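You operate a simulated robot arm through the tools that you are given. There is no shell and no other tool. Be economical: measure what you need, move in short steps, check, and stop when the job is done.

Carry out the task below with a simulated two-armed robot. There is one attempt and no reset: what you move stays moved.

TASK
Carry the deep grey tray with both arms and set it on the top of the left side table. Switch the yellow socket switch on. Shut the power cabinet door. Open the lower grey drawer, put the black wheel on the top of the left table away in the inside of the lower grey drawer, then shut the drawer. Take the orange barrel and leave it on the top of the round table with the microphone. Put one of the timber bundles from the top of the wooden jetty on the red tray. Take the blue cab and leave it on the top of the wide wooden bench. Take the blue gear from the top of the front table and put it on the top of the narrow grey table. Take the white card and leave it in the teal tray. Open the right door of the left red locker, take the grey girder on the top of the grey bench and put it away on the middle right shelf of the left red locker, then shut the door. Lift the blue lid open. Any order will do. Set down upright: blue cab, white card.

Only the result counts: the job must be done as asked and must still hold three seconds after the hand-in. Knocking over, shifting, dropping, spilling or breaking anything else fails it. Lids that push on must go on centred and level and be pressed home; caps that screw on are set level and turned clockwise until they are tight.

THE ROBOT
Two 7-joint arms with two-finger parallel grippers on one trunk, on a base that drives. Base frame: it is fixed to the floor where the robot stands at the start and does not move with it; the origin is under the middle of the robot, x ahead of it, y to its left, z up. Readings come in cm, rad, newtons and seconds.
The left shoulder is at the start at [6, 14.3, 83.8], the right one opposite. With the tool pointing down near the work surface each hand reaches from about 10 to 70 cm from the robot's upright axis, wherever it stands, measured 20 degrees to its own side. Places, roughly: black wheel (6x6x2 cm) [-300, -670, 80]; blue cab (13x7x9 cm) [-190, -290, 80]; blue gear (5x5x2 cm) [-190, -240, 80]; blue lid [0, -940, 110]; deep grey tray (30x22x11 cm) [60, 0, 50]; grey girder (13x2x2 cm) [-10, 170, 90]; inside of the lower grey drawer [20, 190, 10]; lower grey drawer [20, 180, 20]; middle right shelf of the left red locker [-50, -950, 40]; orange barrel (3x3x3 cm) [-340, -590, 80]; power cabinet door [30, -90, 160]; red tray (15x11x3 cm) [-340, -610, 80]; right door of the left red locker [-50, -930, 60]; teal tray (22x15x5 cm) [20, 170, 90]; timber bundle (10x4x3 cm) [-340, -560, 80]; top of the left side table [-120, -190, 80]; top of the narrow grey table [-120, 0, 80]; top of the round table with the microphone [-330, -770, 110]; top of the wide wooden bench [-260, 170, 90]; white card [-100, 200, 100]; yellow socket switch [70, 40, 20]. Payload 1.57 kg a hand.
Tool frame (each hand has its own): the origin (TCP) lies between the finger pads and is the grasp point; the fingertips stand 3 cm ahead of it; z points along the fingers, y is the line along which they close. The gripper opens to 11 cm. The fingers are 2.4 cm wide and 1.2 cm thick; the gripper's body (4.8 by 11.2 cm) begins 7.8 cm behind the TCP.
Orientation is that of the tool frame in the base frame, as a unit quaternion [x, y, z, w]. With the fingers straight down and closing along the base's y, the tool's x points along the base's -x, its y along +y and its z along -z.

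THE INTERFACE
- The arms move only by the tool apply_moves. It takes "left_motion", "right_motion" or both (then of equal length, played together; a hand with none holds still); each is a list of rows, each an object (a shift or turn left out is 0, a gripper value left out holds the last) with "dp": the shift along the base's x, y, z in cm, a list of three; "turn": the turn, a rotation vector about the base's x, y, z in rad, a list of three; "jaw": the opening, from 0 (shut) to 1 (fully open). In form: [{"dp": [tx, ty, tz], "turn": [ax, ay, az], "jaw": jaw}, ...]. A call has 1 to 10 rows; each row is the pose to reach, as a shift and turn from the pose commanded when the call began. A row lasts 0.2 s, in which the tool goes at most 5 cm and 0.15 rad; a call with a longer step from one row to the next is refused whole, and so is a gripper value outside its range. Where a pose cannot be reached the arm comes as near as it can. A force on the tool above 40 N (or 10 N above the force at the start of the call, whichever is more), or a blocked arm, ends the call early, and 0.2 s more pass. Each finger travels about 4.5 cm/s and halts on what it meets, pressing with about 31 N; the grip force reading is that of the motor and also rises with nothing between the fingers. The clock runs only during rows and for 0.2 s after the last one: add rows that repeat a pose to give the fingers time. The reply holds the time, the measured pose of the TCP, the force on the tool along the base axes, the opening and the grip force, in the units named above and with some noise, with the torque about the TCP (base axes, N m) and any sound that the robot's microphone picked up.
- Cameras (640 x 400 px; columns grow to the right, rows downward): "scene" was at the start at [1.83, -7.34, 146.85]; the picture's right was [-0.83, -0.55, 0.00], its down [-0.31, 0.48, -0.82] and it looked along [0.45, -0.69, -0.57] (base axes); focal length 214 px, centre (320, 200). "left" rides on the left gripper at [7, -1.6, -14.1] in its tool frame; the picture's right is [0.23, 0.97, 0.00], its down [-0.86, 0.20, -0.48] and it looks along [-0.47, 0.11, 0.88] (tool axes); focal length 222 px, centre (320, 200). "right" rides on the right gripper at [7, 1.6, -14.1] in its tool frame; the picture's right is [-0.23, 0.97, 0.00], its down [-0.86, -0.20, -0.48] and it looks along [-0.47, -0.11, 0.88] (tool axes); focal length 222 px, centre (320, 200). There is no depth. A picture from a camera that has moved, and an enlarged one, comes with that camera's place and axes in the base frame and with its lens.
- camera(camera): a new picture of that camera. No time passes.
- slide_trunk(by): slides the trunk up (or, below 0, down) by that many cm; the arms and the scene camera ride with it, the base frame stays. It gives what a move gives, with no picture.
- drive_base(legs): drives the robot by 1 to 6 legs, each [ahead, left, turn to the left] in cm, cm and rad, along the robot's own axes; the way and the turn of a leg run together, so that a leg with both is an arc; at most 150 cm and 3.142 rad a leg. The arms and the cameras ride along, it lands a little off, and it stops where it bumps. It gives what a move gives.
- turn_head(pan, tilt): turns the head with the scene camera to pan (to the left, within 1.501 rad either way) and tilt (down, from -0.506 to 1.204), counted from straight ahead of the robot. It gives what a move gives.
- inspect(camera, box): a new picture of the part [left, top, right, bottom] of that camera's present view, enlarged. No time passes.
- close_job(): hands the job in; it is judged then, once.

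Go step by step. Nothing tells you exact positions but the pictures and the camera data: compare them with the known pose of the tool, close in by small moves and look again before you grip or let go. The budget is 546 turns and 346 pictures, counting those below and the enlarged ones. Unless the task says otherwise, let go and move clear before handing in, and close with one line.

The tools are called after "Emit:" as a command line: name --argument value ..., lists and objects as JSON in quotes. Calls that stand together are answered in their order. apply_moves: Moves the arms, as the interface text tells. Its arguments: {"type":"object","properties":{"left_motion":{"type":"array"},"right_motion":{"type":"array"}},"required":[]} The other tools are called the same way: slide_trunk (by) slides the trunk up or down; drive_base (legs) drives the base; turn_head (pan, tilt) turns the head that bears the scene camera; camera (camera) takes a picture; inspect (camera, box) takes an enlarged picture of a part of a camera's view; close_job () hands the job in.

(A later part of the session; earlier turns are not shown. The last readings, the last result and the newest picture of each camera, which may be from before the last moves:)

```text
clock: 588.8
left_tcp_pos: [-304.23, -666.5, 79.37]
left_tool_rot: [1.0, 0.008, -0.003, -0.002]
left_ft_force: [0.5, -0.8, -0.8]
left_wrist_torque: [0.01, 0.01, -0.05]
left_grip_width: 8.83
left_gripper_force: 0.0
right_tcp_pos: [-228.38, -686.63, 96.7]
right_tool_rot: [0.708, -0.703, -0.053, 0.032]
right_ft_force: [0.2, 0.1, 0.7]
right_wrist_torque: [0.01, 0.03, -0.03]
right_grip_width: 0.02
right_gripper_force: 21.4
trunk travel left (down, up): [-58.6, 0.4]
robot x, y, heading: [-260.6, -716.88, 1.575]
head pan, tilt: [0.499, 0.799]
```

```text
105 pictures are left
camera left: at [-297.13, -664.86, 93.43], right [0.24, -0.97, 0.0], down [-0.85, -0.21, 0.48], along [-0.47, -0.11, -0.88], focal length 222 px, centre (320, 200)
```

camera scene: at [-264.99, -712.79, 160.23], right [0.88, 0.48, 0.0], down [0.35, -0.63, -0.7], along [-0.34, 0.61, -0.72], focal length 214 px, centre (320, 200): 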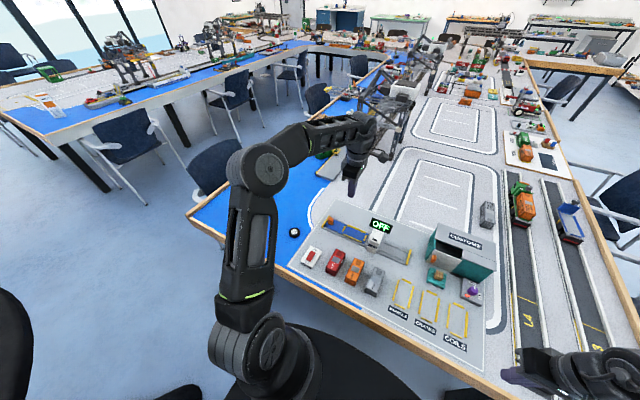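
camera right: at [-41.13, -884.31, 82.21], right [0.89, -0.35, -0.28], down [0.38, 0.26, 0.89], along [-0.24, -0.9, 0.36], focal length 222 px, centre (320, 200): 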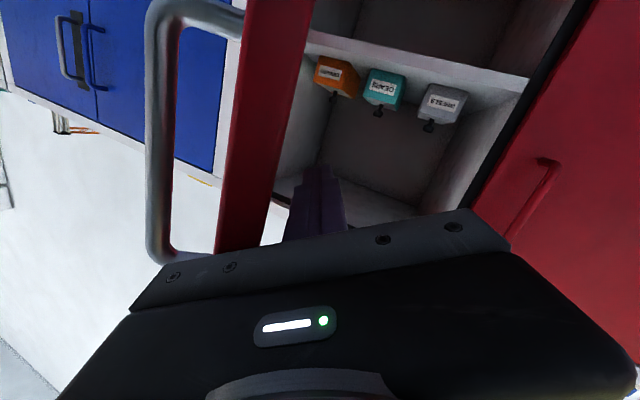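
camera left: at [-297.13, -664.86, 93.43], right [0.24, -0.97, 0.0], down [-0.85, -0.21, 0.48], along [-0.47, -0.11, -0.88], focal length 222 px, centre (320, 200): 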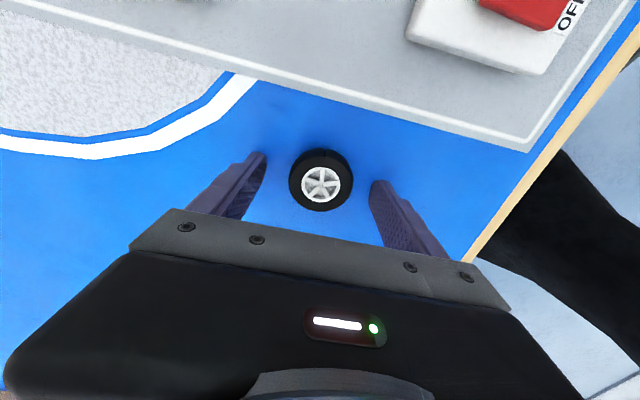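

Emit:
apply_moves --left_motion '[{"dp": [0, 0, -0.5]}, {"dp": [0, 0, -0.5], "jaw": 0.3}, {"dp": [0, 0, -0.5]}, {"dp": [0, 0, -0.5]}, {"dp": [0, 0, -0.5]}, {"dp": [0, 0, -0.5]}, {"dp": [0, 0, -0.5]}]'

Emit:
apply_moves --left_motion '[{"dp": [0, 0, 3]}, {"dp": [0, 0, 7]}, {"dp": [0, 0, 12]}, {"dp": [0, 0, 17]}, {"dp": [2, 0, 22]}]'

Emit:
camera --camera "left"

```text
clock: 590.4
left_tcp_pos: [-304.17, -666.65, 78.99]
left_tool_rot: [1.0, 0.007, -0.003, -0.002]
left_ft_force: [-0.6, -9.4, 19.6]
left_wrist_torque: [-0.8, -0.18, -0.13]
left_grip_width: 4.93
left_gripper_force: 31.1
right_tcp_pos: [-228.41, -686.77, 96.56]
right_tool_rot: [0.708, -0.703, -0.054, 0.031]
right_ft_force: [0.0, 0.1, -0.6]
right_wrist_torque: [-0.03, 0.02, -0.03]
right_grip_width: 0.0
right_gripper_force: 21.5
trunk travel left (down, up): [-58.6, 0.4]
robot x, y, heading: [-260.97, -716.74, 1.579]
head pan, tilt: [0.499, 0.799]
```

```text
refused: row 5 steps farther than a row can; nothing moved
```

```text
104 pictures are left
camera left: at [-297.04, -665.04, 93.12], right [0.24, -0.97, -0.01], down [-0.85, -0.21, 0.48], along [-0.47, -0.11, -0.88], focal length 222 px, centre (320, 200)
```

left: 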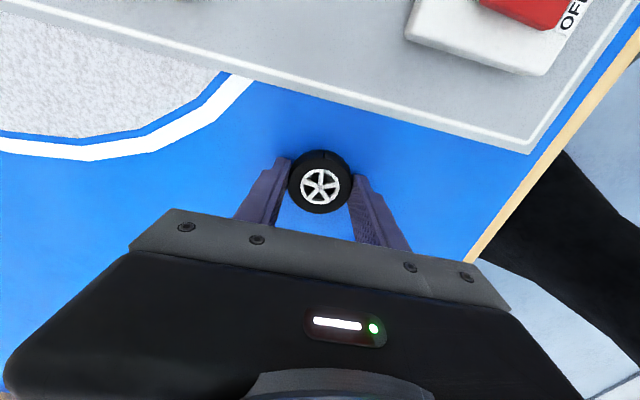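

Emit:
apply_moves --left_motion '[{"dp": [0, 0, 3]}, {"dp": [0, 0, 7]}, {"dp": [0, 0, 11.5]}, {"dp": [0, 0, 16]}, {"dp": [0, 0, 20.5]}, {"dp": [0, 0, 24]}]'

Emit:
camera --camera "left"

Emit:
turn_head --pan 0.75 --tilt 0.55

Emit:
camera --camera "scene"

```text
clock: 591.8
left_tcp_pos: [-303.92, -666.4, 103.02]
left_tool_rot: [1.0, 0.006, -0.002, -0.001]
left_ft_force: [-0.6, -0.3, -0.5]
left_wrist_torque: [0.02, -0.02, 0.03]
left_grip_width: 4.85
left_gripper_force: 31.3
right_tcp_pos: [-228.38, -686.78, 96.57]
right_tool_rot: [0.708, -0.703, -0.052, 0.031]
right_ft_force: [-1.1, -0.2, 0.1]
right_wrist_torque: [-0.04, -0.01, 0.0]
right_grip_width: 0.0
right_gripper_force: 21.5
trunk travel left (down, up): [-58.6, 0.4]
robot x, y, heading: [-261.35, -716.59, 1.575]
head pan, tilt: [0.499, 0.799]
```

```text
103 pictures are left
camera left: at [-296.95, -664.77, 117.14], right [0.24, -0.97, 0.0], down [-0.85, -0.21, 0.48], along [-0.47, -0.11, -0.88], focal length 222 px, centre (320, 200)
```

left: 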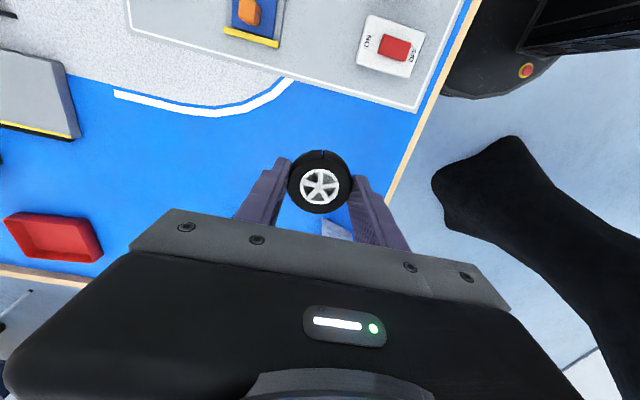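

```text
clock: 592.5
left_tcp_pos: [-303.98, -666.32, 102.93]
left_tool_rot: [1.0, 0.008, -0.003, -0.002]
left_ft_force: [-0.1, -0.3, 0.0]
left_wrist_torque: [0.01, 0.01, 0.0]
left_grip_width: 4.84
left_gripper_force: 30.9
right_tcp_pos: [-228.49, -686.62, 96.72]
right_tool_rot: [0.708, -0.703, -0.053, 0.031]
right_ft_force: [0.3, 0.3, 0.0]
right_wrist_torque: [0.0, 0.0, -0.02]
right_grip_width: 0.01
right_gripper_force: 21.5
trunk travel left (down, up): [-58.6, 0.4]
robot x, y, heading: [-261.05, -716.69, 1.579]
head pan, tilt: [0.75, 0.55]
```

```text
102 pictures are left
camera scene: at [-267.25, -713.33, 162.36], right [0.73, 0.69, 0.0], down [0.36, -0.38, -0.85], along [-0.58, 0.62, -0.52], focal length 214 px, centre (320, 200)
```

scene: 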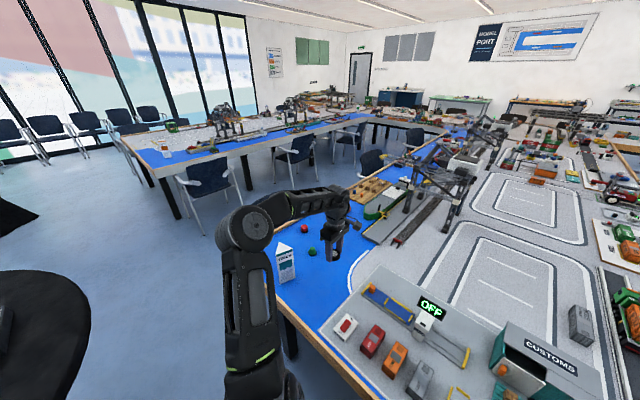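

The wheel is held in the left hand. The jetty and red tray must be reached from the inner aisle on the west side, between chairs. I drive around the south of the round table and come up that aisle.

Emit:
drive_base --legs '[[0, -38, 0], [-120, 0, 0], [-50, 0, 0], [0, 150, 0], [0, 82, 0], [100, 0, 0]]'

Emit:
turn_head --pan -0.2 --tilt 0.5

Emit:
camera --camera "scene"

```text
clock: 619.0
left_tcp_pos: [-500.5, -737.62, 103.07]
left_tool_rot: [1.0, 0.014, -0.002, -0.001]
left_ft_force: [-0.7, 0.0, -0.7]
left_wrist_torque: [0.01, -0.02, 0.02]
left_grip_width: 4.89
left_gripper_force: 31.1
right_tcp_pos: [-424.64, -756.8, 96.67]
right_tool_rot: [0.713, -0.698, -0.053, 0.031]
right_ft_force: [0.3, 0.3, -0.4]
right_wrist_torque: [0.02, 0.03, -0.01]
right_grip_width: 0.0
right_gripper_force: 20.9
trunk travel left (down, up): [-58.6, 0.4]
robot x, y, heading: [-457.23, -787.33, 1.592]
head pan, tilt: [0.75, 0.55]
```

```text
clock: 620.3
left_tcp_pos: [-500.48, -737.52, 102.96]
left_tool_rot: [1.0, 0.014, -0.003, -0.002]
left_ft_force: [-0.2, 1.3, -0.2]
left_wrist_torque: [0.03, 0.01, -0.03]
left_grip_width: 4.88
left_gripper_force: 30.9
right_tcp_pos: [-424.51, -756.78, 96.63]
right_tool_rot: [0.713, -0.698, -0.052, 0.032]
right_ft_force: [-0.1, 0.2, -0.2]
right_wrist_torque: [-0.02, 0.01, -0.01]
right_grip_width: 0.0
right_gripper_force: 21.8
trunk travel left (down, up): [-58.6, 0.4]
robot x, y, heading: [-456.92, -787.3, 1.586]
head pan, tilt: [-0.201, 0.499]
```

```text
101 pictures are left
camera scene: at [-455.22, -781.45, 162.82], right [0.98, -0.18, 0.0], down [-0.09, -0.47, -0.88], along [0.16, 0.86, -0.48], focal length 214 px, centre (320, 200)
```

scene: 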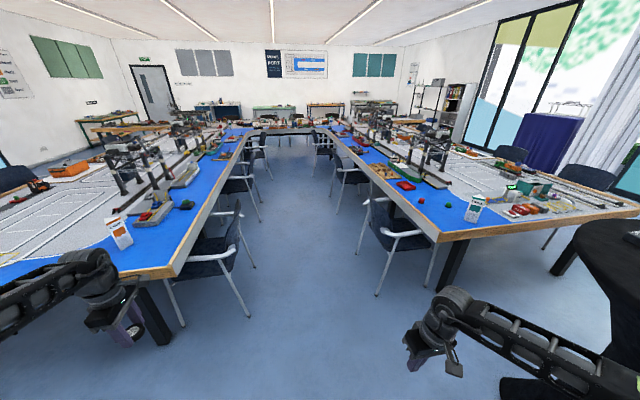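

The aisle is wide, with a gap between chairs at y≈−612 to −535 next to the jetty. I drive up there and turn to face the table.

Emit:
drive_base --legs '[[60, -8, -0.02], [150, 0, 0], [0, 0, -1.57], [45, 0, 0]]'

Emit:
turn_head --pan -0.2 --tilt 0.85

Emit:
camera --camera "scene"

```text
clock: 636.7
left_tcp_pos: [-354.62, -533.95, 102.91]
left_tool_rot: [0.719, -0.695, 0.0, -0.003]
left_ft_force: [-0.5, 1.1, -1.1]
left_wrist_torque: [0.0, -0.01, -0.02]
left_grip_width: 4.9
left_gripper_force: 31.3
right_tcp_pos: [-373.55, -609.93, 96.65]
right_tool_rot: [-0.014, 0.998, 0.06, 0.015]
right_ft_force: [0.0, -0.2, 0.9]
right_wrist_torque: [0.01, 0.05, -0.01]
right_grip_width: 0.0
right_gripper_force: 21.6
trunk travel left (down, up): [-58.6, 0.4]
robot x, y, heading: [-404.31, -577.89, 0.024]
head pan, tilt: [-0.201, 0.499]
```

```text
clock: 637.5
left_tcp_pos: [-354.79, -534.04, 103.04]
left_tool_rot: [0.72, -0.694, -0.001, -0.003]
left_ft_force: [-0.4, -0.1, -0.5]
left_wrist_torque: [-0.06, 0.04, 0.05]
left_grip_width: 4.88
left_gripper_force: 31.4
right_tcp_pos: [-373.58, -609.91, 96.56]
right_tool_rot: [-0.014, 0.998, 0.059, 0.015]
right_ft_force: [-0.2, 0.1, 0.1]
right_wrist_torque: [-0.02, 0.01, 0.02]
right_grip_width: 0.01
right_gripper_force: 21.9
trunk travel left (down, up): [-58.6, 0.4]
robot x, y, heading: [-404.46, -577.61, 0.025]
head pan, tilt: [-0.201, 0.85]
```

```text
100 pictures are left
camera scene: at [-399.75, -579.32, 159.83], right [-0.17, -0.98, 0.0], down [-0.74, 0.13, -0.66], along [0.65, -0.12, -0.75], focal length 214 px, centre (320, 200)
```

scene: 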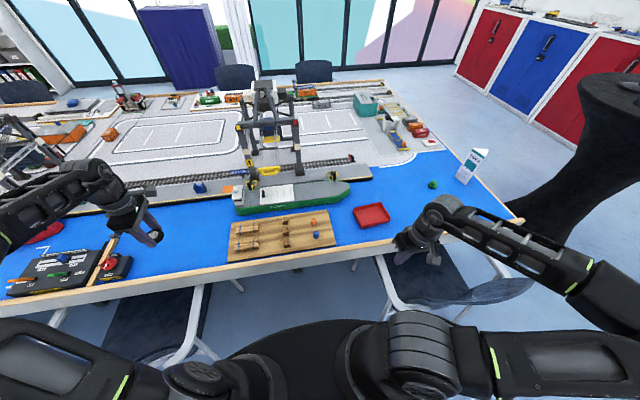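

Emit:
inspect --camera "scene" --box '[220, 180, 400, 270]'

```text
3.56 times, centred on (310, 225) of scene
camera zoom: at [-399.75, -579.32, 159.83], right [-0.17, -0.98, 0.0], down [-0.74, 0.13, -0.66], along [0.65, -0.12, -0.75], focal length 763 px, centre (356, 111)
```

zoom: 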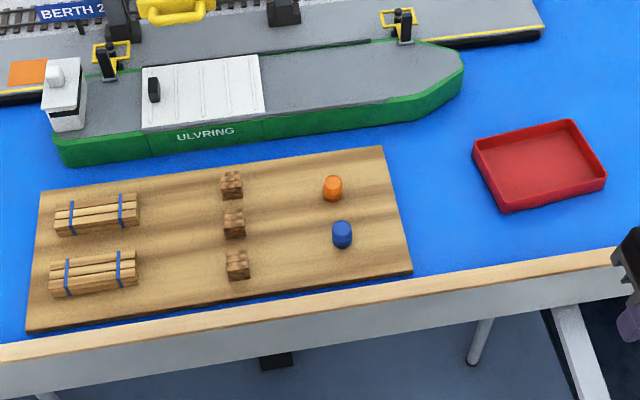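

I see everything: barrel at (−342.6, −587), red tray centre (−341.5, −615), timber bundles at (−349.6, −557) and (−341, −557). I turn the right hand to close along x and move it over the nearer bundle, moving the left hand aside.

Emit:
apply_moves --right_motion '[{"dp": [0, 0, 1], "turn": [-0.12, 0, 0]}, {"dp": [0, 0, 1], "turn": [-0.12, 0, -0.14]}, {"dp": [1, 3, 1], "turn": [-0.12, 0, -0.28]}, {"dp": [2, 7, 1], "turn": [-0.12, 0, -0.42]}, {"dp": [4, 11, 1], "turn": [-0.12, 0, -0.56]}, {"dp": [6, 15, 1], "turn": [-0.12, 0, -0.7]}, {"dp": [8, 19, 1], "turn": [-0.12, 0, -0.84]}, {"dp": [10, 23, 1], "turn": [-0.12, 0, -0.98]}, {"dp": [12, 27, 1], "turn": [-0.12, 0, -1.12]}, {"dp": [14, 31, 1], "turn": [-0.12, 0, -1.26]}]' --left_motion '[{"dp": [-1, 2, 0]}, {"dp": [-2, 4, 0]}, {"dp": [-3, 6, 0]}, {"dp": [-5, 8, 0]}, {"dp": [-7, 10, 0]}, {"dp": [-9, 12, 0]}, {"dp": [-10, 14, 0]}, {"dp": [-10, 14, 0]}, {"dp": [-10, 14, 0]}, {"dp": [-10, 14, 0]}]'

Emit:
apply_moves --right_motion '[{"dp": [2, 4, 0], "turn": [0, 0, -0.1], "jaw": 0.65}, {"dp": [4, 8, 0], "turn": [0, 0, -0.2]}, {"dp": [6, 12, 0], "turn": [0, 0, -0.31]}, {"dp": [8, 16, 0], "turn": [0, 0, -0.31]}, {"dp": [10, 20, 0], "turn": [0, 0, -0.31]}, {"dp": [10, 21.5, 0], "turn": [0, 0, -0.31]}]'

Emit:
camera --camera "right"

```text
clock: 639.8
left_tcp_pos: [-364.55, -520.0, 103.03]
left_tool_rot: [0.719, -0.695, 0.0, -0.002]
left_ft_force: [0.0, 0.4, -0.2]
left_wrist_torque: [-0.03, 0.02, -0.03]
left_grip_width: 4.88
left_gripper_force: 31.0
right_tcp_pos: [-359.36, -578.77, 97.86]
right_tool_rot: [0.576, 0.816, -0.016, 0.046]
right_ft_force: [0.0, 0.2, 0.5]
right_wrist_torque: [-0.01, 0.04, -0.01]
right_grip_width: 0.0
right_gripper_force: 20.8
trunk travel left (down, up): [-58.6, 0.4]
robot x, y, heading: [-404.69, -577.8, 0.026]
head pan, tilt: [-0.201, 0.85]
```

```text
clock: 641.1
left_tcp_pos: [-364.75, -520.11, 103.1]
left_tool_rot: [0.718, -0.696, -0.001, -0.004]
left_ft_force: [-0.3, 0.2, 0.4]
left_wrist_torque: [0.02, 0.0, -0.02]
left_grip_width: 4.87
left_gripper_force: 30.9
right_tcp_pos: [-350.32, -558.26, 97.2]
right_tool_rot: [0.695, 0.718, -0.022, 0.044]
right_ft_force: [0.7, -0.5, -0.8]
right_wrist_torque: [0.03, 0.01, 0.02]
right_grip_width: 7.17
right_gripper_force: 0.1
right hand out of reach, approached as far as the arm can: row 5, 6
trunk travel left (down, up): [-58.6, 0.4]
robot x, y, heading: [-404.4, -577.92, 0.028]
head pan, tilt: [-0.201, 0.85]
```

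```text
98 pictures are left
camera right: at [-349.42, -549.89, 110.6], right [0.98, -0.19, 0.05], down [-0.19, -0.81, 0.55], along [-0.07, -0.55, -0.83], focal length 222 px, centre (320, 200)
```

right: 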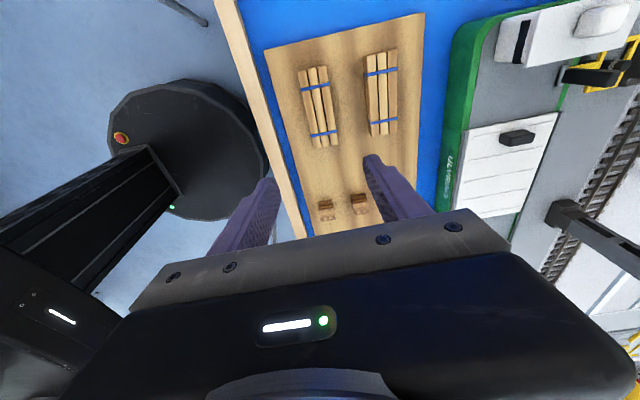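

Emit:
apply_moves --right_motion '[{"dp": [0.6, 1, -4.5]}, {"dp": [0.8, 2.1, -9]}, {"dp": [0.8, 2.1, -12.5]}, {"dp": [0.8, 2.1, -12.5]}]'

Emit:
camera --camera "right"

```text
clock: 642.1
left_tcp_pos: [-364.75, -520.04, 103.02]
left_tool_rot: [0.72, -0.694, -0.001, -0.003]
left_ft_force: [0.2, 0.6, 0.3]
left_wrist_torque: [-0.02, -0.04, -0.02]
left_grip_width: 4.89
left_gripper_force: 30.6
right_tcp_pos: [-349.72, -556.22, 84.7]
right_tool_rot: [0.694, 0.718, -0.024, 0.043]
right_ft_force: [-0.3, 0.5, 0.7]
right_wrist_torque: [0.01, 0.01, 0.01]
right_grip_width: 7.17
right_gripper_force: 0.0
trunk travel left (down, up): [-58.6, 0.4]
robot x, y, heading: [-404.28, -577.97, 0.027]
head pan, tilt: [-0.201, 0.85]
```

```text
97 pictures are left
camera right: at [-348.81, -547.72, 98.12], right [0.98, -0.19, 0.05], down [-0.19, -0.81, 0.55], along [-0.07, -0.55, -0.83], focal length 222 px, centre (320, 200)
```

right: 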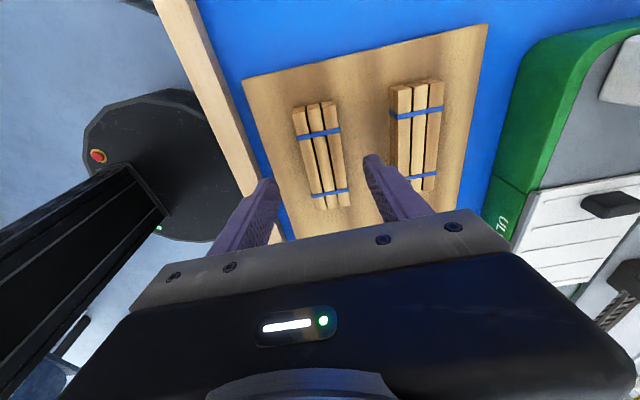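

Emit:
apply_moves --right_motion '[{"dp": [0.3, 0.7, -2]}, {"dp": [0.3, 0.7, -3.5]}, {"dp": [0.3, 0.7, -4.3]}, {"dp": [0.3, 0.7, -4.3]}, {"dp": [0.3, 0.7, -4.3], "jaw": 0}, {"dp": [0.3, 0.7, -4.3]}, {"dp": [0.3, 0.7, -4.3]}, {"dp": [0.3, 0.7, -4.3]}, {"dp": [0.3, 0.7, -4.3]}]'

Emit:
camera --camera "right"

```text
clock: 644.1
left_tcp_pos: [-364.77, -519.97, 103.12]
left_tool_rot: [0.719, -0.695, -0.001, -0.003]
left_ft_force: [-0.2, -0.4, -0.2]
left_wrist_torque: [0.04, 0.02, 0.03]
left_grip_width: 4.9
left_gripper_force: 31.4
right_tcp_pos: [-350.32, -556.34, 80.49]
right_tool_rot: [0.695, 0.718, -0.024, 0.043]
right_ft_force: [-0.3, -0.5, 1.7]
right_wrist_torque: [-0.02, 0.04, -0.02]
right_grip_width: 3.73
right_gripper_force: 30.8
right hand out of reach, approached as far as the arm can: row 1, 2, 3, 4, 5, 6, 7, 8, 9
trunk travel left (down, up): [-58.6, 0.4]
robot x, y, heading: [-404.51, -577.84, 0.024]
head pan, tilt: [-0.201, 0.85]
```

```text
96 pictures are left
camera right: at [-349.28, -547.84, 93.97], right [0.98, -0.19, 0.05], down [-0.19, -0.81, 0.55], along [-0.07, -0.55, -0.83], focal length 222 px, centre (320, 200)
```

right: 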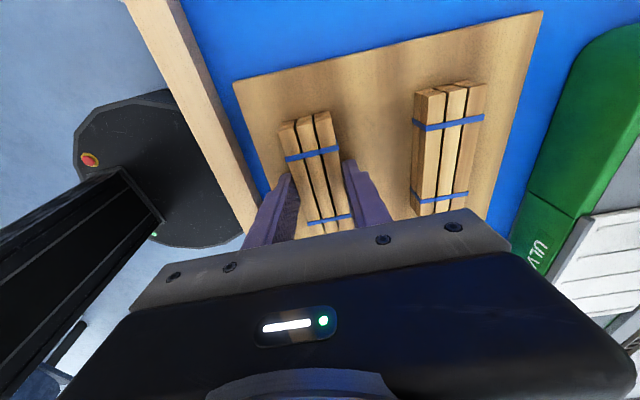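

Bundle gripped. I lift it and carry it over to the red tray.

Emit:
apply_moves --right_motion '[{"dp": [0, 0, 3]}, {"dp": [0, 0, 7]}, {"dp": [0, -2, 10.5]}, {"dp": [0.5, -6, 12]}, {"dp": [1, -10.5, 12]}, {"dp": [2, -15, 12]}, {"dp": [3, -19.5, 12]}, {"dp": [4, -24, 12]}, {"dp": [5, -28.5, 12]}, {"dp": [6, -33, 12]}]'

Emit:
apply_moves --right_motion '[{"dp": [0.5, -4.5, 0]}, {"dp": [1, -9, 0]}, {"dp": [1.5, -13.5, 0]}, {"dp": [2, -18, 0]}, {"dp": [2.5, -22.5, 0]}, {"dp": [2.8, -26.6, 0]}, {"dp": [2.8, -26.6, 0]}]'

Emit:
camera --camera "right"

Emit:
inspect --camera "scene" --box '[300, 160, 460, 270]'

```text
clock: 646.4
left_tcp_pos: [-364.72, -520.08, 103.15]
left_tool_rot: [0.72, -0.694, -0.001, -0.003]
left_ft_force: [0.3, -0.2, -1.1]
left_wrist_torque: [0.02, -0.01, -0.05]
left_grip_width: 4.89
left_gripper_force: 31.2
right_tcp_pos: [-344.14, -589.48, 92.69]
right_tool_rot: [0.695, 0.718, -0.023, 0.043]
right_ft_force: [-0.8, -0.7, 0.1]
right_wrist_torque: [0.04, 0.0, 0.0]
right_grip_width: 3.71
right_gripper_force: 31.0
trunk travel left (down, up): [-58.6, 0.4]
robot x, y, heading: [-404.62, -578.15, 0.021]
head pan, tilt: [-0.201, 0.85]
```

```text
clock: 648.0
left_tcp_pos: [-364.65, -519.96, 103.14]
left_tool_rot: [0.72, -0.694, 0.0, -0.003]
left_ft_force: [-0.2, -0.4, 0.4]
left_wrist_torque: [0.02, 0.01, -0.04]
left_grip_width: 4.89
left_gripper_force: 30.8
right_tcp_pos: [-341.66, -615.94, 92.48]
right_tool_rot: [0.694, 0.718, -0.025, 0.044]
right_ft_force: [-0.5, 0.4, -1.4]
right_wrist_torque: [-0.01, 0.03, -0.03]
right_grip_width: 3.69
right_gripper_force: 31.2
trunk travel left (down, up): [-58.6, 0.4]
robot x, y, heading: [-404.23, -578.18, 0.032]
head pan, tilt: [-0.201, 0.85]
```

```text
95 pictures are left
camera right: at [-340.67, -607.53, 105.89], right [0.98, -0.19, 0.05], down [-0.19, -0.81, 0.55], along [-0.07, -0.55, -0.83], focal length 222 px, centre (320, 200)
```

right: 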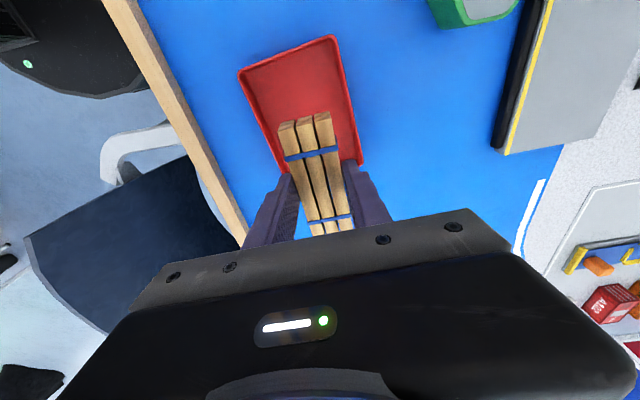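

```text
3.64 times, centred on (380, 215) of scene
camera zoom: at [-399.75, -579.27, 159.82], right [-0.17, -0.98, 0.0], down [-0.74, 0.13, -0.66], along [0.65, -0.12, -0.75], focal length 780 px, centre (102, 146)
```

zoom: 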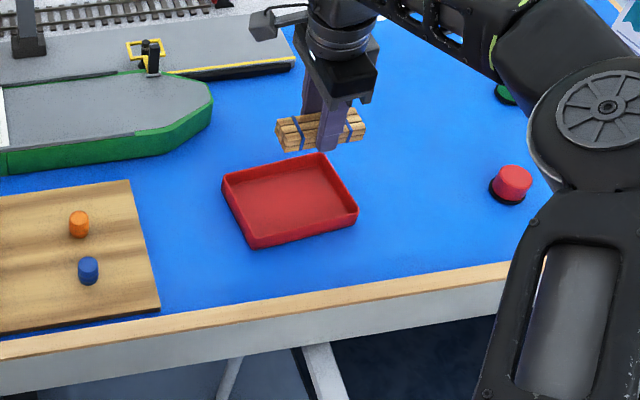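

I shift (−1, +1.2) to centre over the tray and lower to touchdown.

Emit:
apply_moves --right_motion '[{"dp": [-0.5, 0.6, -3]}, {"dp": [-1, 1.2, -7]}, {"dp": [-1, 1.2, -10]}, {"dp": [-1, 1.2, -11.5]}, {"dp": [-1, 1.2, -12.3]}, {"dp": [-1, 1.2, -12.3]}]'

Emit:
camera --camera "right"

```text
clock: 649.4
left_tcp_pos: [-364.79, -519.92, 102.98]
left_tool_rot: [0.719, -0.695, 0.0, -0.003]
left_ft_force: [0.5, 0.2, -0.2]
left_wrist_torque: [-0.02, -0.04, -0.02]
left_grip_width: 4.89
left_gripper_force: 31.1
right_tcp_pos: [-342.67, -614.85, 80.04]
right_tool_rot: [0.695, 0.717, -0.024, 0.043]
right_ft_force: [0.0, 1.0, -0.8]
right_wrist_torque: [0.01, -0.01, -0.05]
right_grip_width: 3.68
right_gripper_force: 30.8
trunk travel left (down, up): [-58.6, 0.4]
robot x, y, heading: [-404.46, -578.09, 0.027]
head pan, tilt: [-0.201, 0.85]
```

```text
93 pictures are left
camera right: at [-341.61, -606.43, 93.62], right [0.98, -0.19, 0.05], down [-0.19, -0.81, 0.55], along [-0.07, -0.55, -0.83], focal length 222 px, centre (320, 200)
```

right: 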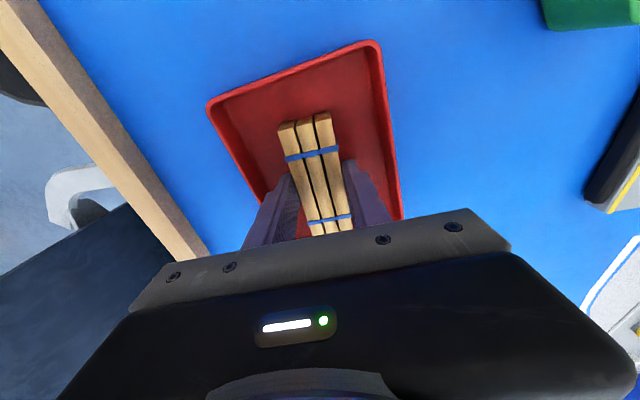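

Emit:
apply_moves --right_motion '[{"dp": [0, -0.8, 0]}, {"dp": [0, -0.8, -0.6]}, {"dp": [0, -0.8, -1.2]}, {"dp": [0, -0.8, -1.6]}, {"dp": [0, -0.8, -1.6]}]'

```text
clock: 650.3
left_tcp_pos: [-364.79, -519.99, 103.05]
left_tool_rot: [0.719, -0.695, -0.001, -0.003]
left_ft_force: [0.7, 0.7, 0.2]
left_wrist_torque: [0.02, 0.05, 0.02]
left_grip_width: 4.9
left_gripper_force: 31.1
right_tcp_pos: [-342.42, -615.77, 79.53]
right_tool_rot: [0.696, 0.716, -0.023, 0.048]
right_ft_force: [-4.9, 1.0, 21.4]
right_wrist_torque: [0.04, 0.57, -0.12]
right_grip_width: 3.71
right_gripper_force: 30.9
trunk travel left (down, up): [-58.6, 0.4]
robot x, y, heading: [-404.27, -577.66, 0.026]
head pan, tilt: [-0.201, 0.85]
stopped in row 4 (right hand): the force on the tool passed its limit at 45 N (the readings are from after the stop); the commanded pose is now the measured one
```

Touchdown. I open and raise, then check.

Emit:
apply_moves --right_motion '[{"dp": [0, 0, 0.2], "jaw": 0.42}, {"dp": [0, 0, 0.2], "jaw": 0.5}, {"dp": [0, 0, 0.2]}, {"dp": [0, 0, 3]}, {"dp": [0, 0, 7]}, {"dp": [0, 0, 11]}, {"dp": [0, 3, 13]}, {"dp": [0, 7, 13]}]'

Emit:
inspect --camera "scene" --box '[300, 160, 460, 270]'

Emit:
camera --camera "right"

```text
clock: 652.1
left_tcp_pos: [-364.76, -519.95, 103.11]
left_tool_rot: [0.719, -0.695, 0.0, -0.002]
left_ft_force: [0.0, -0.2, 0.4]
left_wrist_torque: [-0.05, 0.02, -0.03]
left_grip_width: 4.89
left_gripper_force: 31.0
right_tcp_pos: [-342.4, -608.62, 92.36]
right_tool_rot: [0.696, 0.716, -0.025, 0.045]
right_ft_force: [0.0, 0.0, -0.1]
right_wrist_torque: [-0.01, -0.04, -0.02]
right_grip_width: 5.51
right_gripper_force: 0.1
trunk travel left (down, up): [-58.6, 0.4]
robot x, y, heading: [-404.65, -577.87, 0.03]
head pan, tilt: [-0.201, 0.85]
```

```text
3.64 times, centred on (380, 215) of scene
camera zoom: at [-399.76, -579.24, 159.82], right [-0.17, -0.98, 0.0], down [-0.74, 0.13, -0.66], along [0.65, -0.12, -0.75], focal length 780 px, centre (102, 146)
```

zoom: 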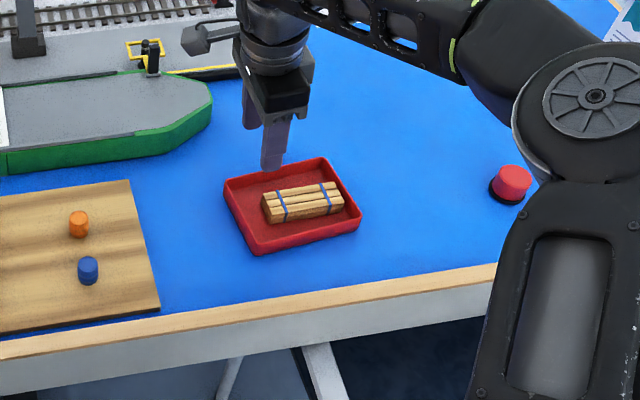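

```text
91 pictures are left
camera right: at [-341.42, -600.14, 105.64], right [0.98, -0.2, 0.05], down [-0.19, -0.81, 0.56], along [-0.07, -0.55, -0.83], focal length 222 px, centre (320, 200)
```

right: 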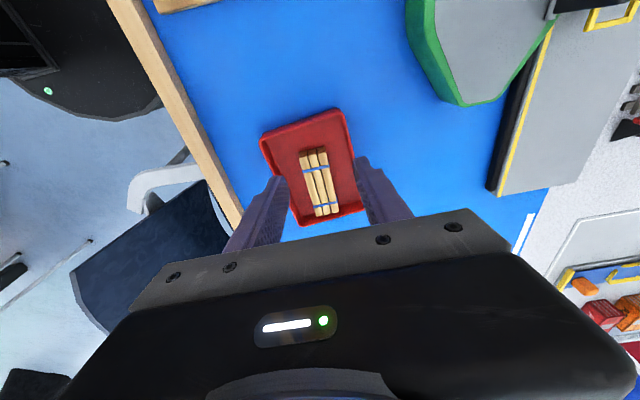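

The bundle lies in the red tray. Next the orange barrel: I move the right hand above it.

Emit:
apply_moves --right_motion '[{"dp": [0, 4, 0], "jaw": 0.42}, {"dp": [0, 8, 0]}, {"dp": [0, 12, 0]}, {"dp": [0, 16, 0]}, {"dp": [0, 20, 0]}, {"dp": [-0.2, 21.6, -3]}]'

Emit:
inspect --camera "right" --box '[200, 30, 440, 230]'

```text
clock: 653.5
left_tcp_pos: [-364.64, -520.16, 103.04]
left_tool_rot: [0.719, -0.695, -0.001, -0.003]
left_ft_force: [-0.1, 0.0, -0.5]
left_wrist_torque: [0.01, -0.01, 0.03]
left_grip_width: 4.85
left_gripper_force: 31.4
right_tcp_pos: [-342.58, -587.17, 89.2]
right_tool_rot: [0.695, 0.717, -0.025, 0.046]
right_ft_force: [0.1, -0.3, -0.3]
right_wrist_torque: [0.02, 0.01, 0.01]
right_grip_width: 4.61
right_gripper_force: 0.0
trunk travel left (down, up): [-58.6, 0.4]
robot x, y, heading: [-404.49, -578.13, 0.026]
head pan, tilt: [-0.201, 0.85]
```

```text
2.00 times, centred on (320, 130) of right
camera zoom: at [-341.57, -578.7, 102.62], right [0.98, -0.19, 0.05], down [-0.19, -0.81, 0.55], along [-0.07, -0.55, -0.83], focal length 444 px, centre (320, 340)
```

zoom: 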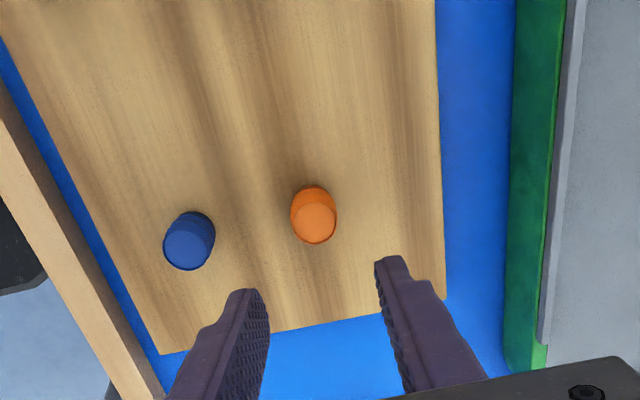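

Emit:
apply_moves --right_motion '[{"dp": [0.2, 1, -4]}, {"dp": [0.2, 1, -7]}, {"dp": [0.2, 1, -8.6]}, {"dp": [0.2, 1, -8.6]}]'

Emit:
inspect --camera "right" --box '[200, 80, 440, 230]'

```text
clock: 654.5
left_tcp_pos: [-364.62, -520.06, 103.06]
left_tool_rot: [0.719, -0.695, -0.001, -0.003]
left_ft_force: [0.4, -0.6, 0.6]
left_wrist_torque: [0.0, -0.03, -0.02]
left_grip_width: 4.87
left_gripper_force: 31.7
right_tcp_pos: [-342.28, -586.08, 80.49]
right_tool_rot: [0.695, 0.717, -0.024, 0.046]
right_ft_force: [-0.3, 0.1, 0.6]
right_wrist_torque: [0.03, 0.01, -0.03]
right_grip_width: 4.64
right_gripper_force: 0.0
trunk travel left (down, up): [-58.6, 0.4]
robot x, y, heading: [-404.57, -578.26, 0.023]
head pan, tilt: [-0.201, 0.85]
```

```text
2.67 times, centred on (320, 155) of right
camera zoom: at [-341.34, -577.62, 93.86], right [0.98, -0.19, 0.05], down [-0.19, -0.81, 0.55], along [-0.07, -0.55, -0.83], focal length 592 px, centre (320, 320)
```

zoom: 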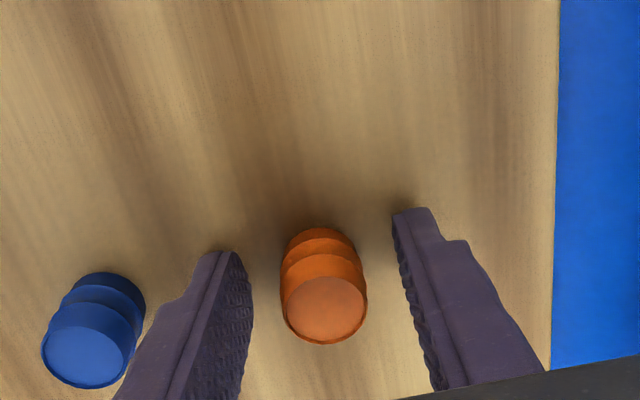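

Emit:
apply_moves --right_motion '[{"jaw": 0}, {"jaw": 0}, {"jaw": 0}, {"jaw": 0}, {"jaw": 0}]'

Emit:
apply_moves --right_motion '[{"dp": [0, 0, 3]}, {"dp": [0, 0, 7]}, {"dp": [0, -2, 11]}, {"dp": [-2, -6, 13]}, {"dp": [-5, -9, 15]}, {"dp": [-8, -12, 17]}, {"dp": [-11, -15, 18]}, {"dp": [-14, -18, 18]}]'

Emit:
camera --camera "right"

```text
clock: 655.7
left_tcp_pos: [-364.8, -519.96, 103.14]
left_tool_rot: [0.719, -0.695, -0.002, -0.002]
left_ft_force: [0.8, 0.0, -0.6]
left_wrist_torque: [-0.01, 0.02, 0.01]
left_grip_width: 4.86
left_gripper_force: 31.4
right_tcp_pos: [-342.46, -586.01, 80.51]
right_tool_rot: [0.695, 0.717, -0.024, 0.045]
right_ft_force: [0.7, -0.5, -0.1]
right_wrist_torque: [0.01, -0.03, -0.02]
right_grip_width: 2.22
right_gripper_force: 30.5
trunk travel left (down, up): [-58.6, 0.4]
robot x, y, heading: [-404.48, -577.85, 0.025]
head pan, tilt: [-0.201, 0.85]
```

```text
clock: 657.5
left_tcp_pos: [-364.81, -519.97, 103.22]
left_tool_rot: [0.719, -0.695, -0.001, -0.003]
left_ft_force: [0.3, 0.3, -0.8]
left_wrist_torque: [-0.02, -0.03, 0.0]
left_grip_width: 4.87
left_gripper_force: 31.4
right_tcp_pos: [-356.39, -604.22, 98.77]
right_tool_rot: [0.695, 0.717, -0.023, 0.047]
right_ft_force: [-0.1, -0.5, -0.6]
right_wrist_torque: [0.01, -0.01, -0.01]
right_grip_width: 2.21
right_gripper_force: 31.2
trunk travel left (down, up): [-58.6, 0.4]
robot x, y, heading: [-404.66, -577.98, 0.022]
head pan, tilt: [-0.201, 0.85]
```

```text
88 pictures are left
camera right: at [-355.36, -595.74, 112.07], right [0.98, -0.19, 0.05], down [-0.19, -0.81, 0.55], along [-0.06, -0.55, -0.83], focal length 222 px, centre (320, 200)
```

right: 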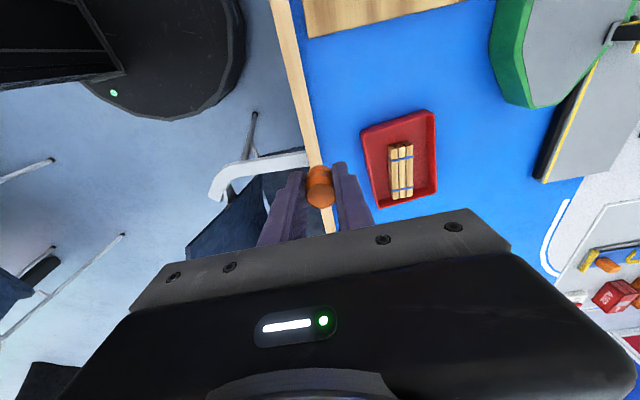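

The barrel is held. I back out of the gap and strafe south to the west side of the microphone table.

Emit:
drive_base --legs '[[-46, 0, -0.02], [0, -150, 0], [0, -15, 0]]'

Emit:
turn_head --pan -0.2 --tilt 0.5

Emit:
camera --camera "scene"

```text
clock: 668.3
left_tcp_pos: [-408.48, -688.35, 103.18]
left_tool_rot: [0.708, -0.707, -0.001, -0.003]
left_ft_force: [-0.9, -1.5, -0.4]
left_wrist_torque: [-0.01, 0.03, 0.01]
left_grip_width: 4.87
left_gripper_force: 31.0
right_tcp_pos: [-402.76, -772.79, 98.54]
right_tool_rot: [0.707, 0.705, -0.024, 0.045]
right_ft_force: [0.1, -0.6, -0.5]
right_wrist_torque: [0.04, -0.02, -0.04]
right_grip_width: 2.25
right_gripper_force: 31.1
trunk travel left (down, up): [-58.6, 0.4]
robot x, y, heading: [-449.92, -745.12, -0.002]
head pan, tilt: [-0.201, 0.85]
```

```text
clock: 669.1
left_tcp_pos: [-408.52, -688.19, 103.08]
left_tool_rot: [0.708, -0.706, -0.002, -0.003]
left_ft_force: [0.2, -0.4, -0.4]
left_wrist_torque: [0.03, 0.0, 0.01]
left_grip_width: 4.87
left_gripper_force: 30.9
right_tcp_pos: [-402.77, -772.76, 98.6]
right_tool_rot: [0.706, 0.706, -0.025, 0.046]
right_ft_force: [0.3, -0.4, -0.4]
right_wrist_torque: [0.0, -0.02, -0.04]
right_grip_width: 2.25
right_gripper_force: 30.6
trunk travel left (down, up): [-58.6, 0.4]
robot x, y, heading: [-450.0, -745.02, -0.008]
head pan, tilt: [-0.201, 0.499]
```

```text
87 pictures are left
camera scene: at [-444.22, -746.7, 162.81], right [-0.21, -0.98, 0.0], down [-0.47, 0.1, -0.88], along [0.86, -0.18, -0.48], focal length 214 px, centre (320, 200)
```

scene: 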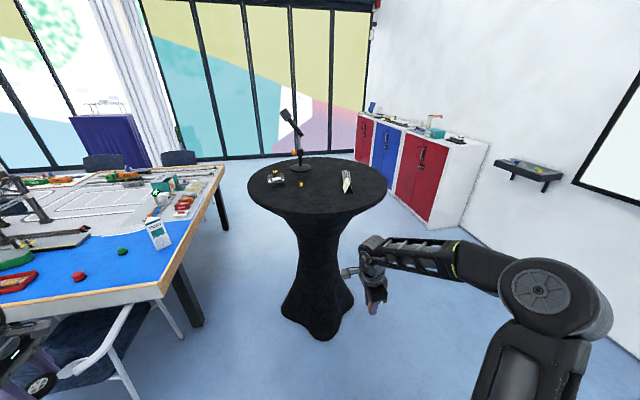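

The table's west part is clear around (−350, −765). I raise the right hand above its height, then drive in.

Emit:
apply_moves --right_motion '[{"dp": [0, 0, 4.5]}, {"dp": [0, 0, 9]}, {"dp": [0, 0, 13.5]}, {"dp": [0, 0, 18]}, {"dp": [0, 0, 20]}]' --left_motion '[{"dp": [-4, 0, 0]}, {"dp": [-8, 0, 0]}, {"dp": [-10, 0, 0]}, {"dp": [-10, 0, 0]}, {"dp": [-10, 0, 0]}]'

```text
clock: 670.3
left_tcp_pos: [-418.31, -688.44, 102.98]
left_tool_rot: [0.707, -0.707, -0.002, -0.003]
left_ft_force: [1.1, -0.5, -0.4]
left_wrist_torque: [0.03, 0.09, 0.01]
left_grip_width: 4.86
left_gripper_force: 30.9
right_tcp_pos: [-402.33, -771.98, 116.33]
right_tool_rot: [0.7, 0.713, -0.026, 0.026]
right_ft_force: [-1.1, -2.1, 0.2]
right_wrist_torque: [0.22, -0.06, 0.0]
right_grip_width: 2.24
right_gripper_force: 31.1
right hand out of reach, approached as far as the arm can: row 4, 5
trunk travel left (down, up): [-58.6, 0.4]
robot x, y, heading: [-450.22, -744.83, -0.0]
head pan, tilt: [-0.201, 0.499]
```

Emit:
drive_base --legs '[[30, 7, 0], [21, 0, 0]]'

Emit:
turn_head --pan -0.5 --tilt 0.7

Emit:
camera --camera "scene"

Emit:
camera --camera "right"

```text
clock: 672.9
left_tcp_pos: [-386.55, -681.37, 103.19]
left_tool_rot: [0.711, -0.704, 0.0, -0.003]
left_ft_force: [0.6, -0.5, 1.3]
left_wrist_torque: [-0.02, 0.03, 0.01]
left_grip_width: 4.88
left_gripper_force: 30.6
right_tcp_pos: [-370.9, -765.3, 116.93]
right_tool_rot: [0.703, 0.709, -0.038, 0.027]
right_ft_force: [-13.5, 0.8, 16.4]
right_wrist_torque: [-0.06, 0.05, -0.04]
right_grip_width: 2.22
right_gripper_force: 31.7
trunk travel left (down, up): [-58.6, 0.4]
robot x, y, heading: [-417.54, -738.14, -0.003]
head pan, tilt: [-0.201, 0.499]
stopped in leg 2: the force on the tool passed its limit at 75 N (the readings are from after the stop); the commanded pose is now the measured one
```

```text
clock: 673.7
left_tcp_pos: [-386.56, -681.29, 103.31]
left_tool_rot: [0.71, -0.704, 0.001, -0.004]
left_ft_force: [0.1, 0.3, 0.2]
left_wrist_torque: [0.02, 0.01, -0.01]
left_grip_width: 4.89
left_gripper_force: 31.2
right_tcp_pos: [-370.86, -765.33, 116.94]
right_tool_rot: [0.703, 0.71, -0.037, 0.027]
right_ft_force: [-17.0, 1.2, 24.4]
right_wrist_torque: [0.02, -0.03, -0.05]
right_grip_width: 2.24
right_gripper_force: 31.8
trunk travel left (down, up): [-58.6, 0.4]
robot x, y, heading: [-417.67, -737.82, -0.004]
head pan, tilt: [-0.499, 0.7]
```

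```text
86 pictures are left
camera scene: at [-413.62, -741.91, 161.08], right [-0.48, -0.88, 0.0], down [-0.56, 0.31, -0.77], along [0.67, -0.37, -0.64], focal length 214 px, centre (320, 200)
```

scene: 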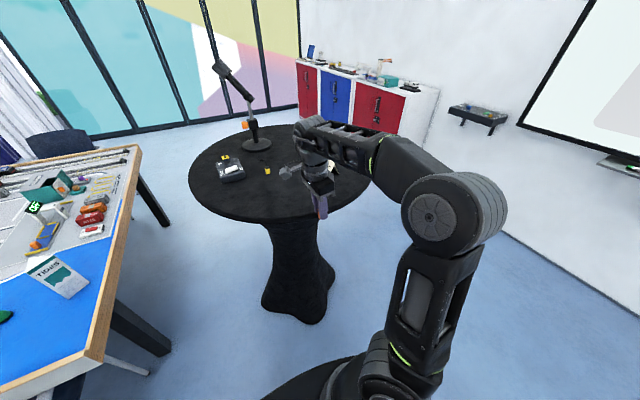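

```text
85 pictures are left
camera right: at [-369.11, -756.94, 130.38], right [0.98, -0.22, 0.01], down [-0.18, -0.81, 0.56], along [-0.12, -0.55, -0.83], focal length 222 px, centre (320, 200)
```

right: 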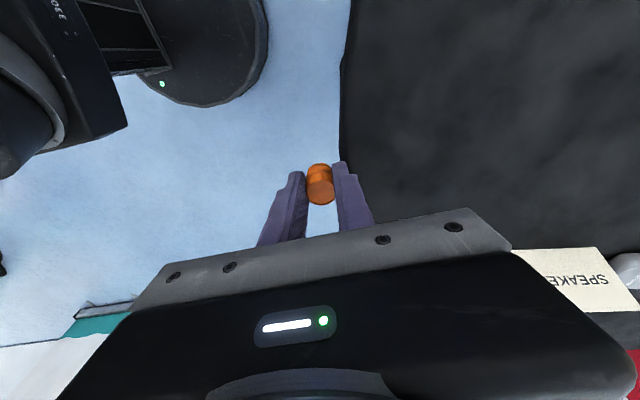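

The table top is higher than assumed (≥114): the fingertips touched its rim. I back off, turn the right hand so it closes sideways, and pitch it forward ~30° to gain height.

Emit:
drive_base --legs '[[-14, 0, 0]]'

Emit:
apply_moves --right_motion '[{"turn": [0, 0, 0.15]}, {"turn": [0, 0, 0.3]}, {"turn": [0, 0, 0.45]}, {"turn": [0, 0, 0.6]}, {"turn": [0, 0, 0.75]}, {"turn": [0, 0, 0.9]}, {"turn": [0, 0, 1.05]}, {"turn": [0, 0, 1.2]}, {"turn": [0, 0, 1.35]}, {"turn": [0, 0, 1.5]}]'

Emit:
apply_moves --right_motion '[{"dp": [0, 0, 1], "turn": [0, -0.12, 0.05]}, {"dp": [0, 0, 2], "turn": [0, -0.24, 0.05]}, {"dp": [0, 0, 3.5], "turn": [0, -0.36, 0.05]}, {"dp": [0, 0, 5], "turn": [0, -0.48, 0.05]}, {"dp": [0, 0, 6.5], "turn": [0, -0.55, 0.05]}, {"dp": [0, 0, 7], "turn": [0, -0.55, 0.05]}]'

Emit:
camera --camera "right"

```text
clock: 675.0
left_tcp_pos: [-400.39, -681.32, 103.23]
left_tool_rot: [0.711, -0.703, -0.001, -0.004]
left_ft_force: [-1.1, -0.4, -0.5]
left_wrist_torque: [0.01, -0.02, -0.04]
left_grip_width: 4.88
left_gripper_force: 31.5
right_tcp_pos: [-384.52, -765.27, 116.88]
right_tool_rot: [0.703, 0.71, -0.038, 0.026]
right_ft_force: [-0.2, -0.7, 0.7]
right_wrist_torque: [-0.02, -0.02, 0.02]
right_grip_width: 2.21
right_gripper_force: 31.1
trunk travel left (down, up): [-58.6, 0.4]
robot x, y, heading: [-431.0, -738.1, 0.002]
head pan, tilt: [-0.499, 0.7]
```

```text
clock: 677.2
left_tcp_pos: [-400.23, -681.36, 103.1]
left_tool_rot: [0.711, -0.703, 0.0, -0.003]
left_ft_force: [0.1, 0.2, -0.1]
left_wrist_torque: [-0.03, 0.0, -0.02]
left_grip_width: 4.9
left_gripper_force: 30.9
right_tcp_pos: [-384.4, -765.48, 116.62]
right_tool_rot: [0.029, 0.998, -0.01, 0.046]
right_ft_force: [0.7, -0.6, -0.4]
right_wrist_torque: [0.02, 0.02, 0.02]
right_grip_width: 2.23
right_gripper_force: 31.0
trunk travel left (down, up): [-58.6, 0.4]
robot x, y, heading: [-431.15, -738.0, -0.001]
head pan, tilt: [-0.499, 0.7]
```

```text
clock: 678.6
left_tcp_pos: [-400.22, -681.33, 103.2]
left_tool_rot: [0.711, -0.703, 0.0, -0.002]
left_ft_force: [0.4, 0.3, -0.6]
left_wrist_torque: [0.0, 0.02, -0.01]
left_grip_width: 4.85
left_gripper_force: 31.1
right_tcp_pos: [-384.41, -765.18, 123.8]
right_tool_rot: [0.008, 0.949, -0.001, 0.315]
right_ft_force: [-1.1, -0.3, -0.6]
right_wrist_torque: [0.02, -0.01, 0.01]
right_grip_width: 2.23
right_gripper_force: 31.1
trunk travel left (down, up): [-58.6, 0.4]
robot x, y, heading: [-431.65, -738.01, -0.004]
head pan, tilt: [-0.499, 0.7]
```

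```text
84 pictures are left
camera right: at [-398.31, -763.39, 130.95], right [0.2, 0.97, 0.14], down [0.4, -0.21, 0.89], along [0.9, -0.12, -0.42], focal length 222 px, centre (320, 200)
```

right: 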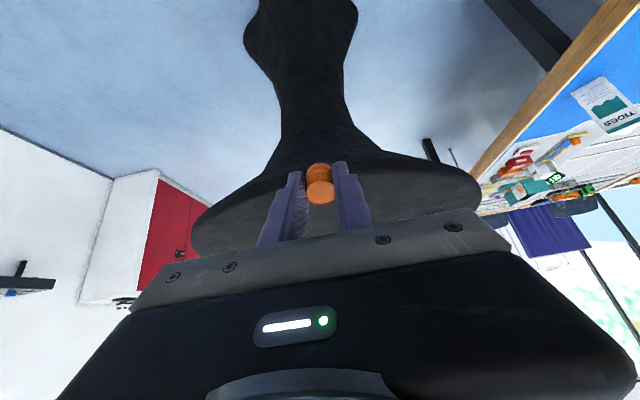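

The hand now clears the table by several cm. I drive forward to bring the barrel over the table.

Emit:
drive_base --legs '[[31, 0, 0]]'

Emit:
camera --camera "right"

Emit:
camera --camera "scene"

```text
clock: 680.7
left_tcp_pos: [-369.37, -681.2, 103.06]
left_tool_rot: [0.711, -0.703, -0.001, -0.003]
left_ft_force: [0.4, -0.8, -0.7]
left_wrist_torque: [0.04, 0.02, 0.02]
left_grip_width: 4.89
left_gripper_force: 31.1
right_tcp_pos: [-353.18, -765.03, 123.64]
right_tool_rot: [0.006, 0.949, 0.0, 0.315]
right_ft_force: [-0.6, 0.4, -0.4]
right_wrist_torque: [0.0, 0.04, 0.01]
right_grip_width: 2.21
right_gripper_force: 30.2
trunk travel left (down, up): [-58.6, 0.4]
robot x, y, heading: [-400.36, -737.96, -0.002]
head pan, tilt: [-0.499, 0.7]
```

```text
83 pictures are left
camera right: at [-367.1, -763.22, 130.92], right [0.19, 0.97, 0.14], down [0.4, -0.21, 0.89], along [0.9, -0.12, -0.43], focal length 222 px, centre (320, 200)
```

right: 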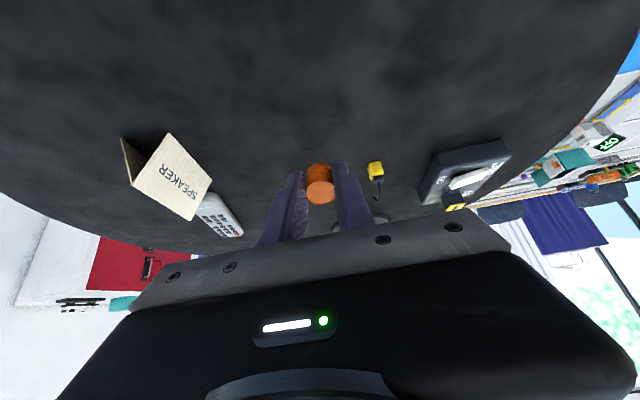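

```text
82 pictures are left
camera scene: at [-395.8, -741.95, 161.04], right [-0.48, -0.88, 0.0], down [-0.57, 0.31, -0.76], along [0.67, -0.36, -0.64], focal length 214 px, centre (320, 200)
```

scene: 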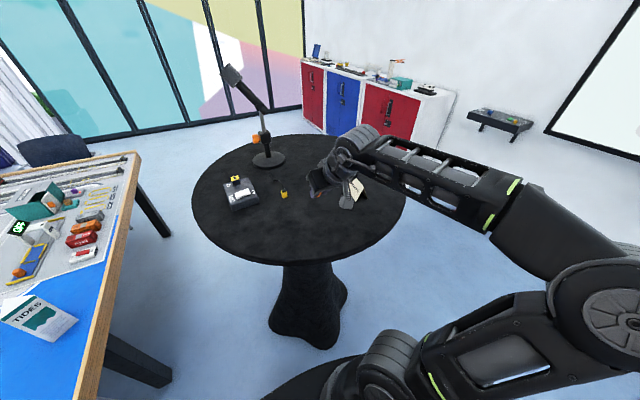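

The spot below is free. I lower gradually until contact.

Emit:
apply_moves --right_motion '[{"dp": [0, 0, -1.5]}, {"dp": [0, 0, -3]}, {"dp": [0, 0, -4]}, {"dp": [0, 0, -4.6]}, {"dp": [0, 0, -5.2]}, {"dp": [0, 0, -5.8]}]'

Emit:
camera --camera "right"

```text
clock: 682.1
left_tcp_pos: [-369.38, -681.14, 103.2]
left_tool_rot: [0.712, -0.702, -0.001, -0.003]
left_ft_force: [0.6, 0.7, 0.7]
left_wrist_torque: [-0.04, 0.02, 0.01]
left_grip_width: 4.89
left_gripper_force: 31.2
right_tcp_pos: [-353.24, -765.13, 118.07]
right_tool_rot: [0.006, 0.949, 0.0, 0.316]
right_ft_force: [0.0, -0.2, 0.0]
right_wrist_torque: [-0.02, 0.01, 0.03]
right_grip_width: 2.25
right_gripper_force: 31.1
trunk travel left (down, up): [-58.6, 0.4]
robot x, y, heading: [-400.26, -737.82, 0.004]
head pan, tilt: [-0.499, 0.7]
```

```text
81 pictures are left
camera right: at [-367.24, -763.3, 125.15], right [0.19, 0.97, 0.14], down [0.4, -0.21, 0.89], along [0.9, -0.12, -0.42], focal length 222 px, centre (320, 200)
```

right: 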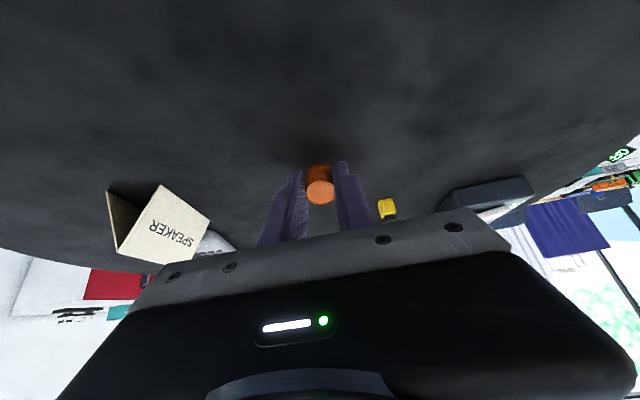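

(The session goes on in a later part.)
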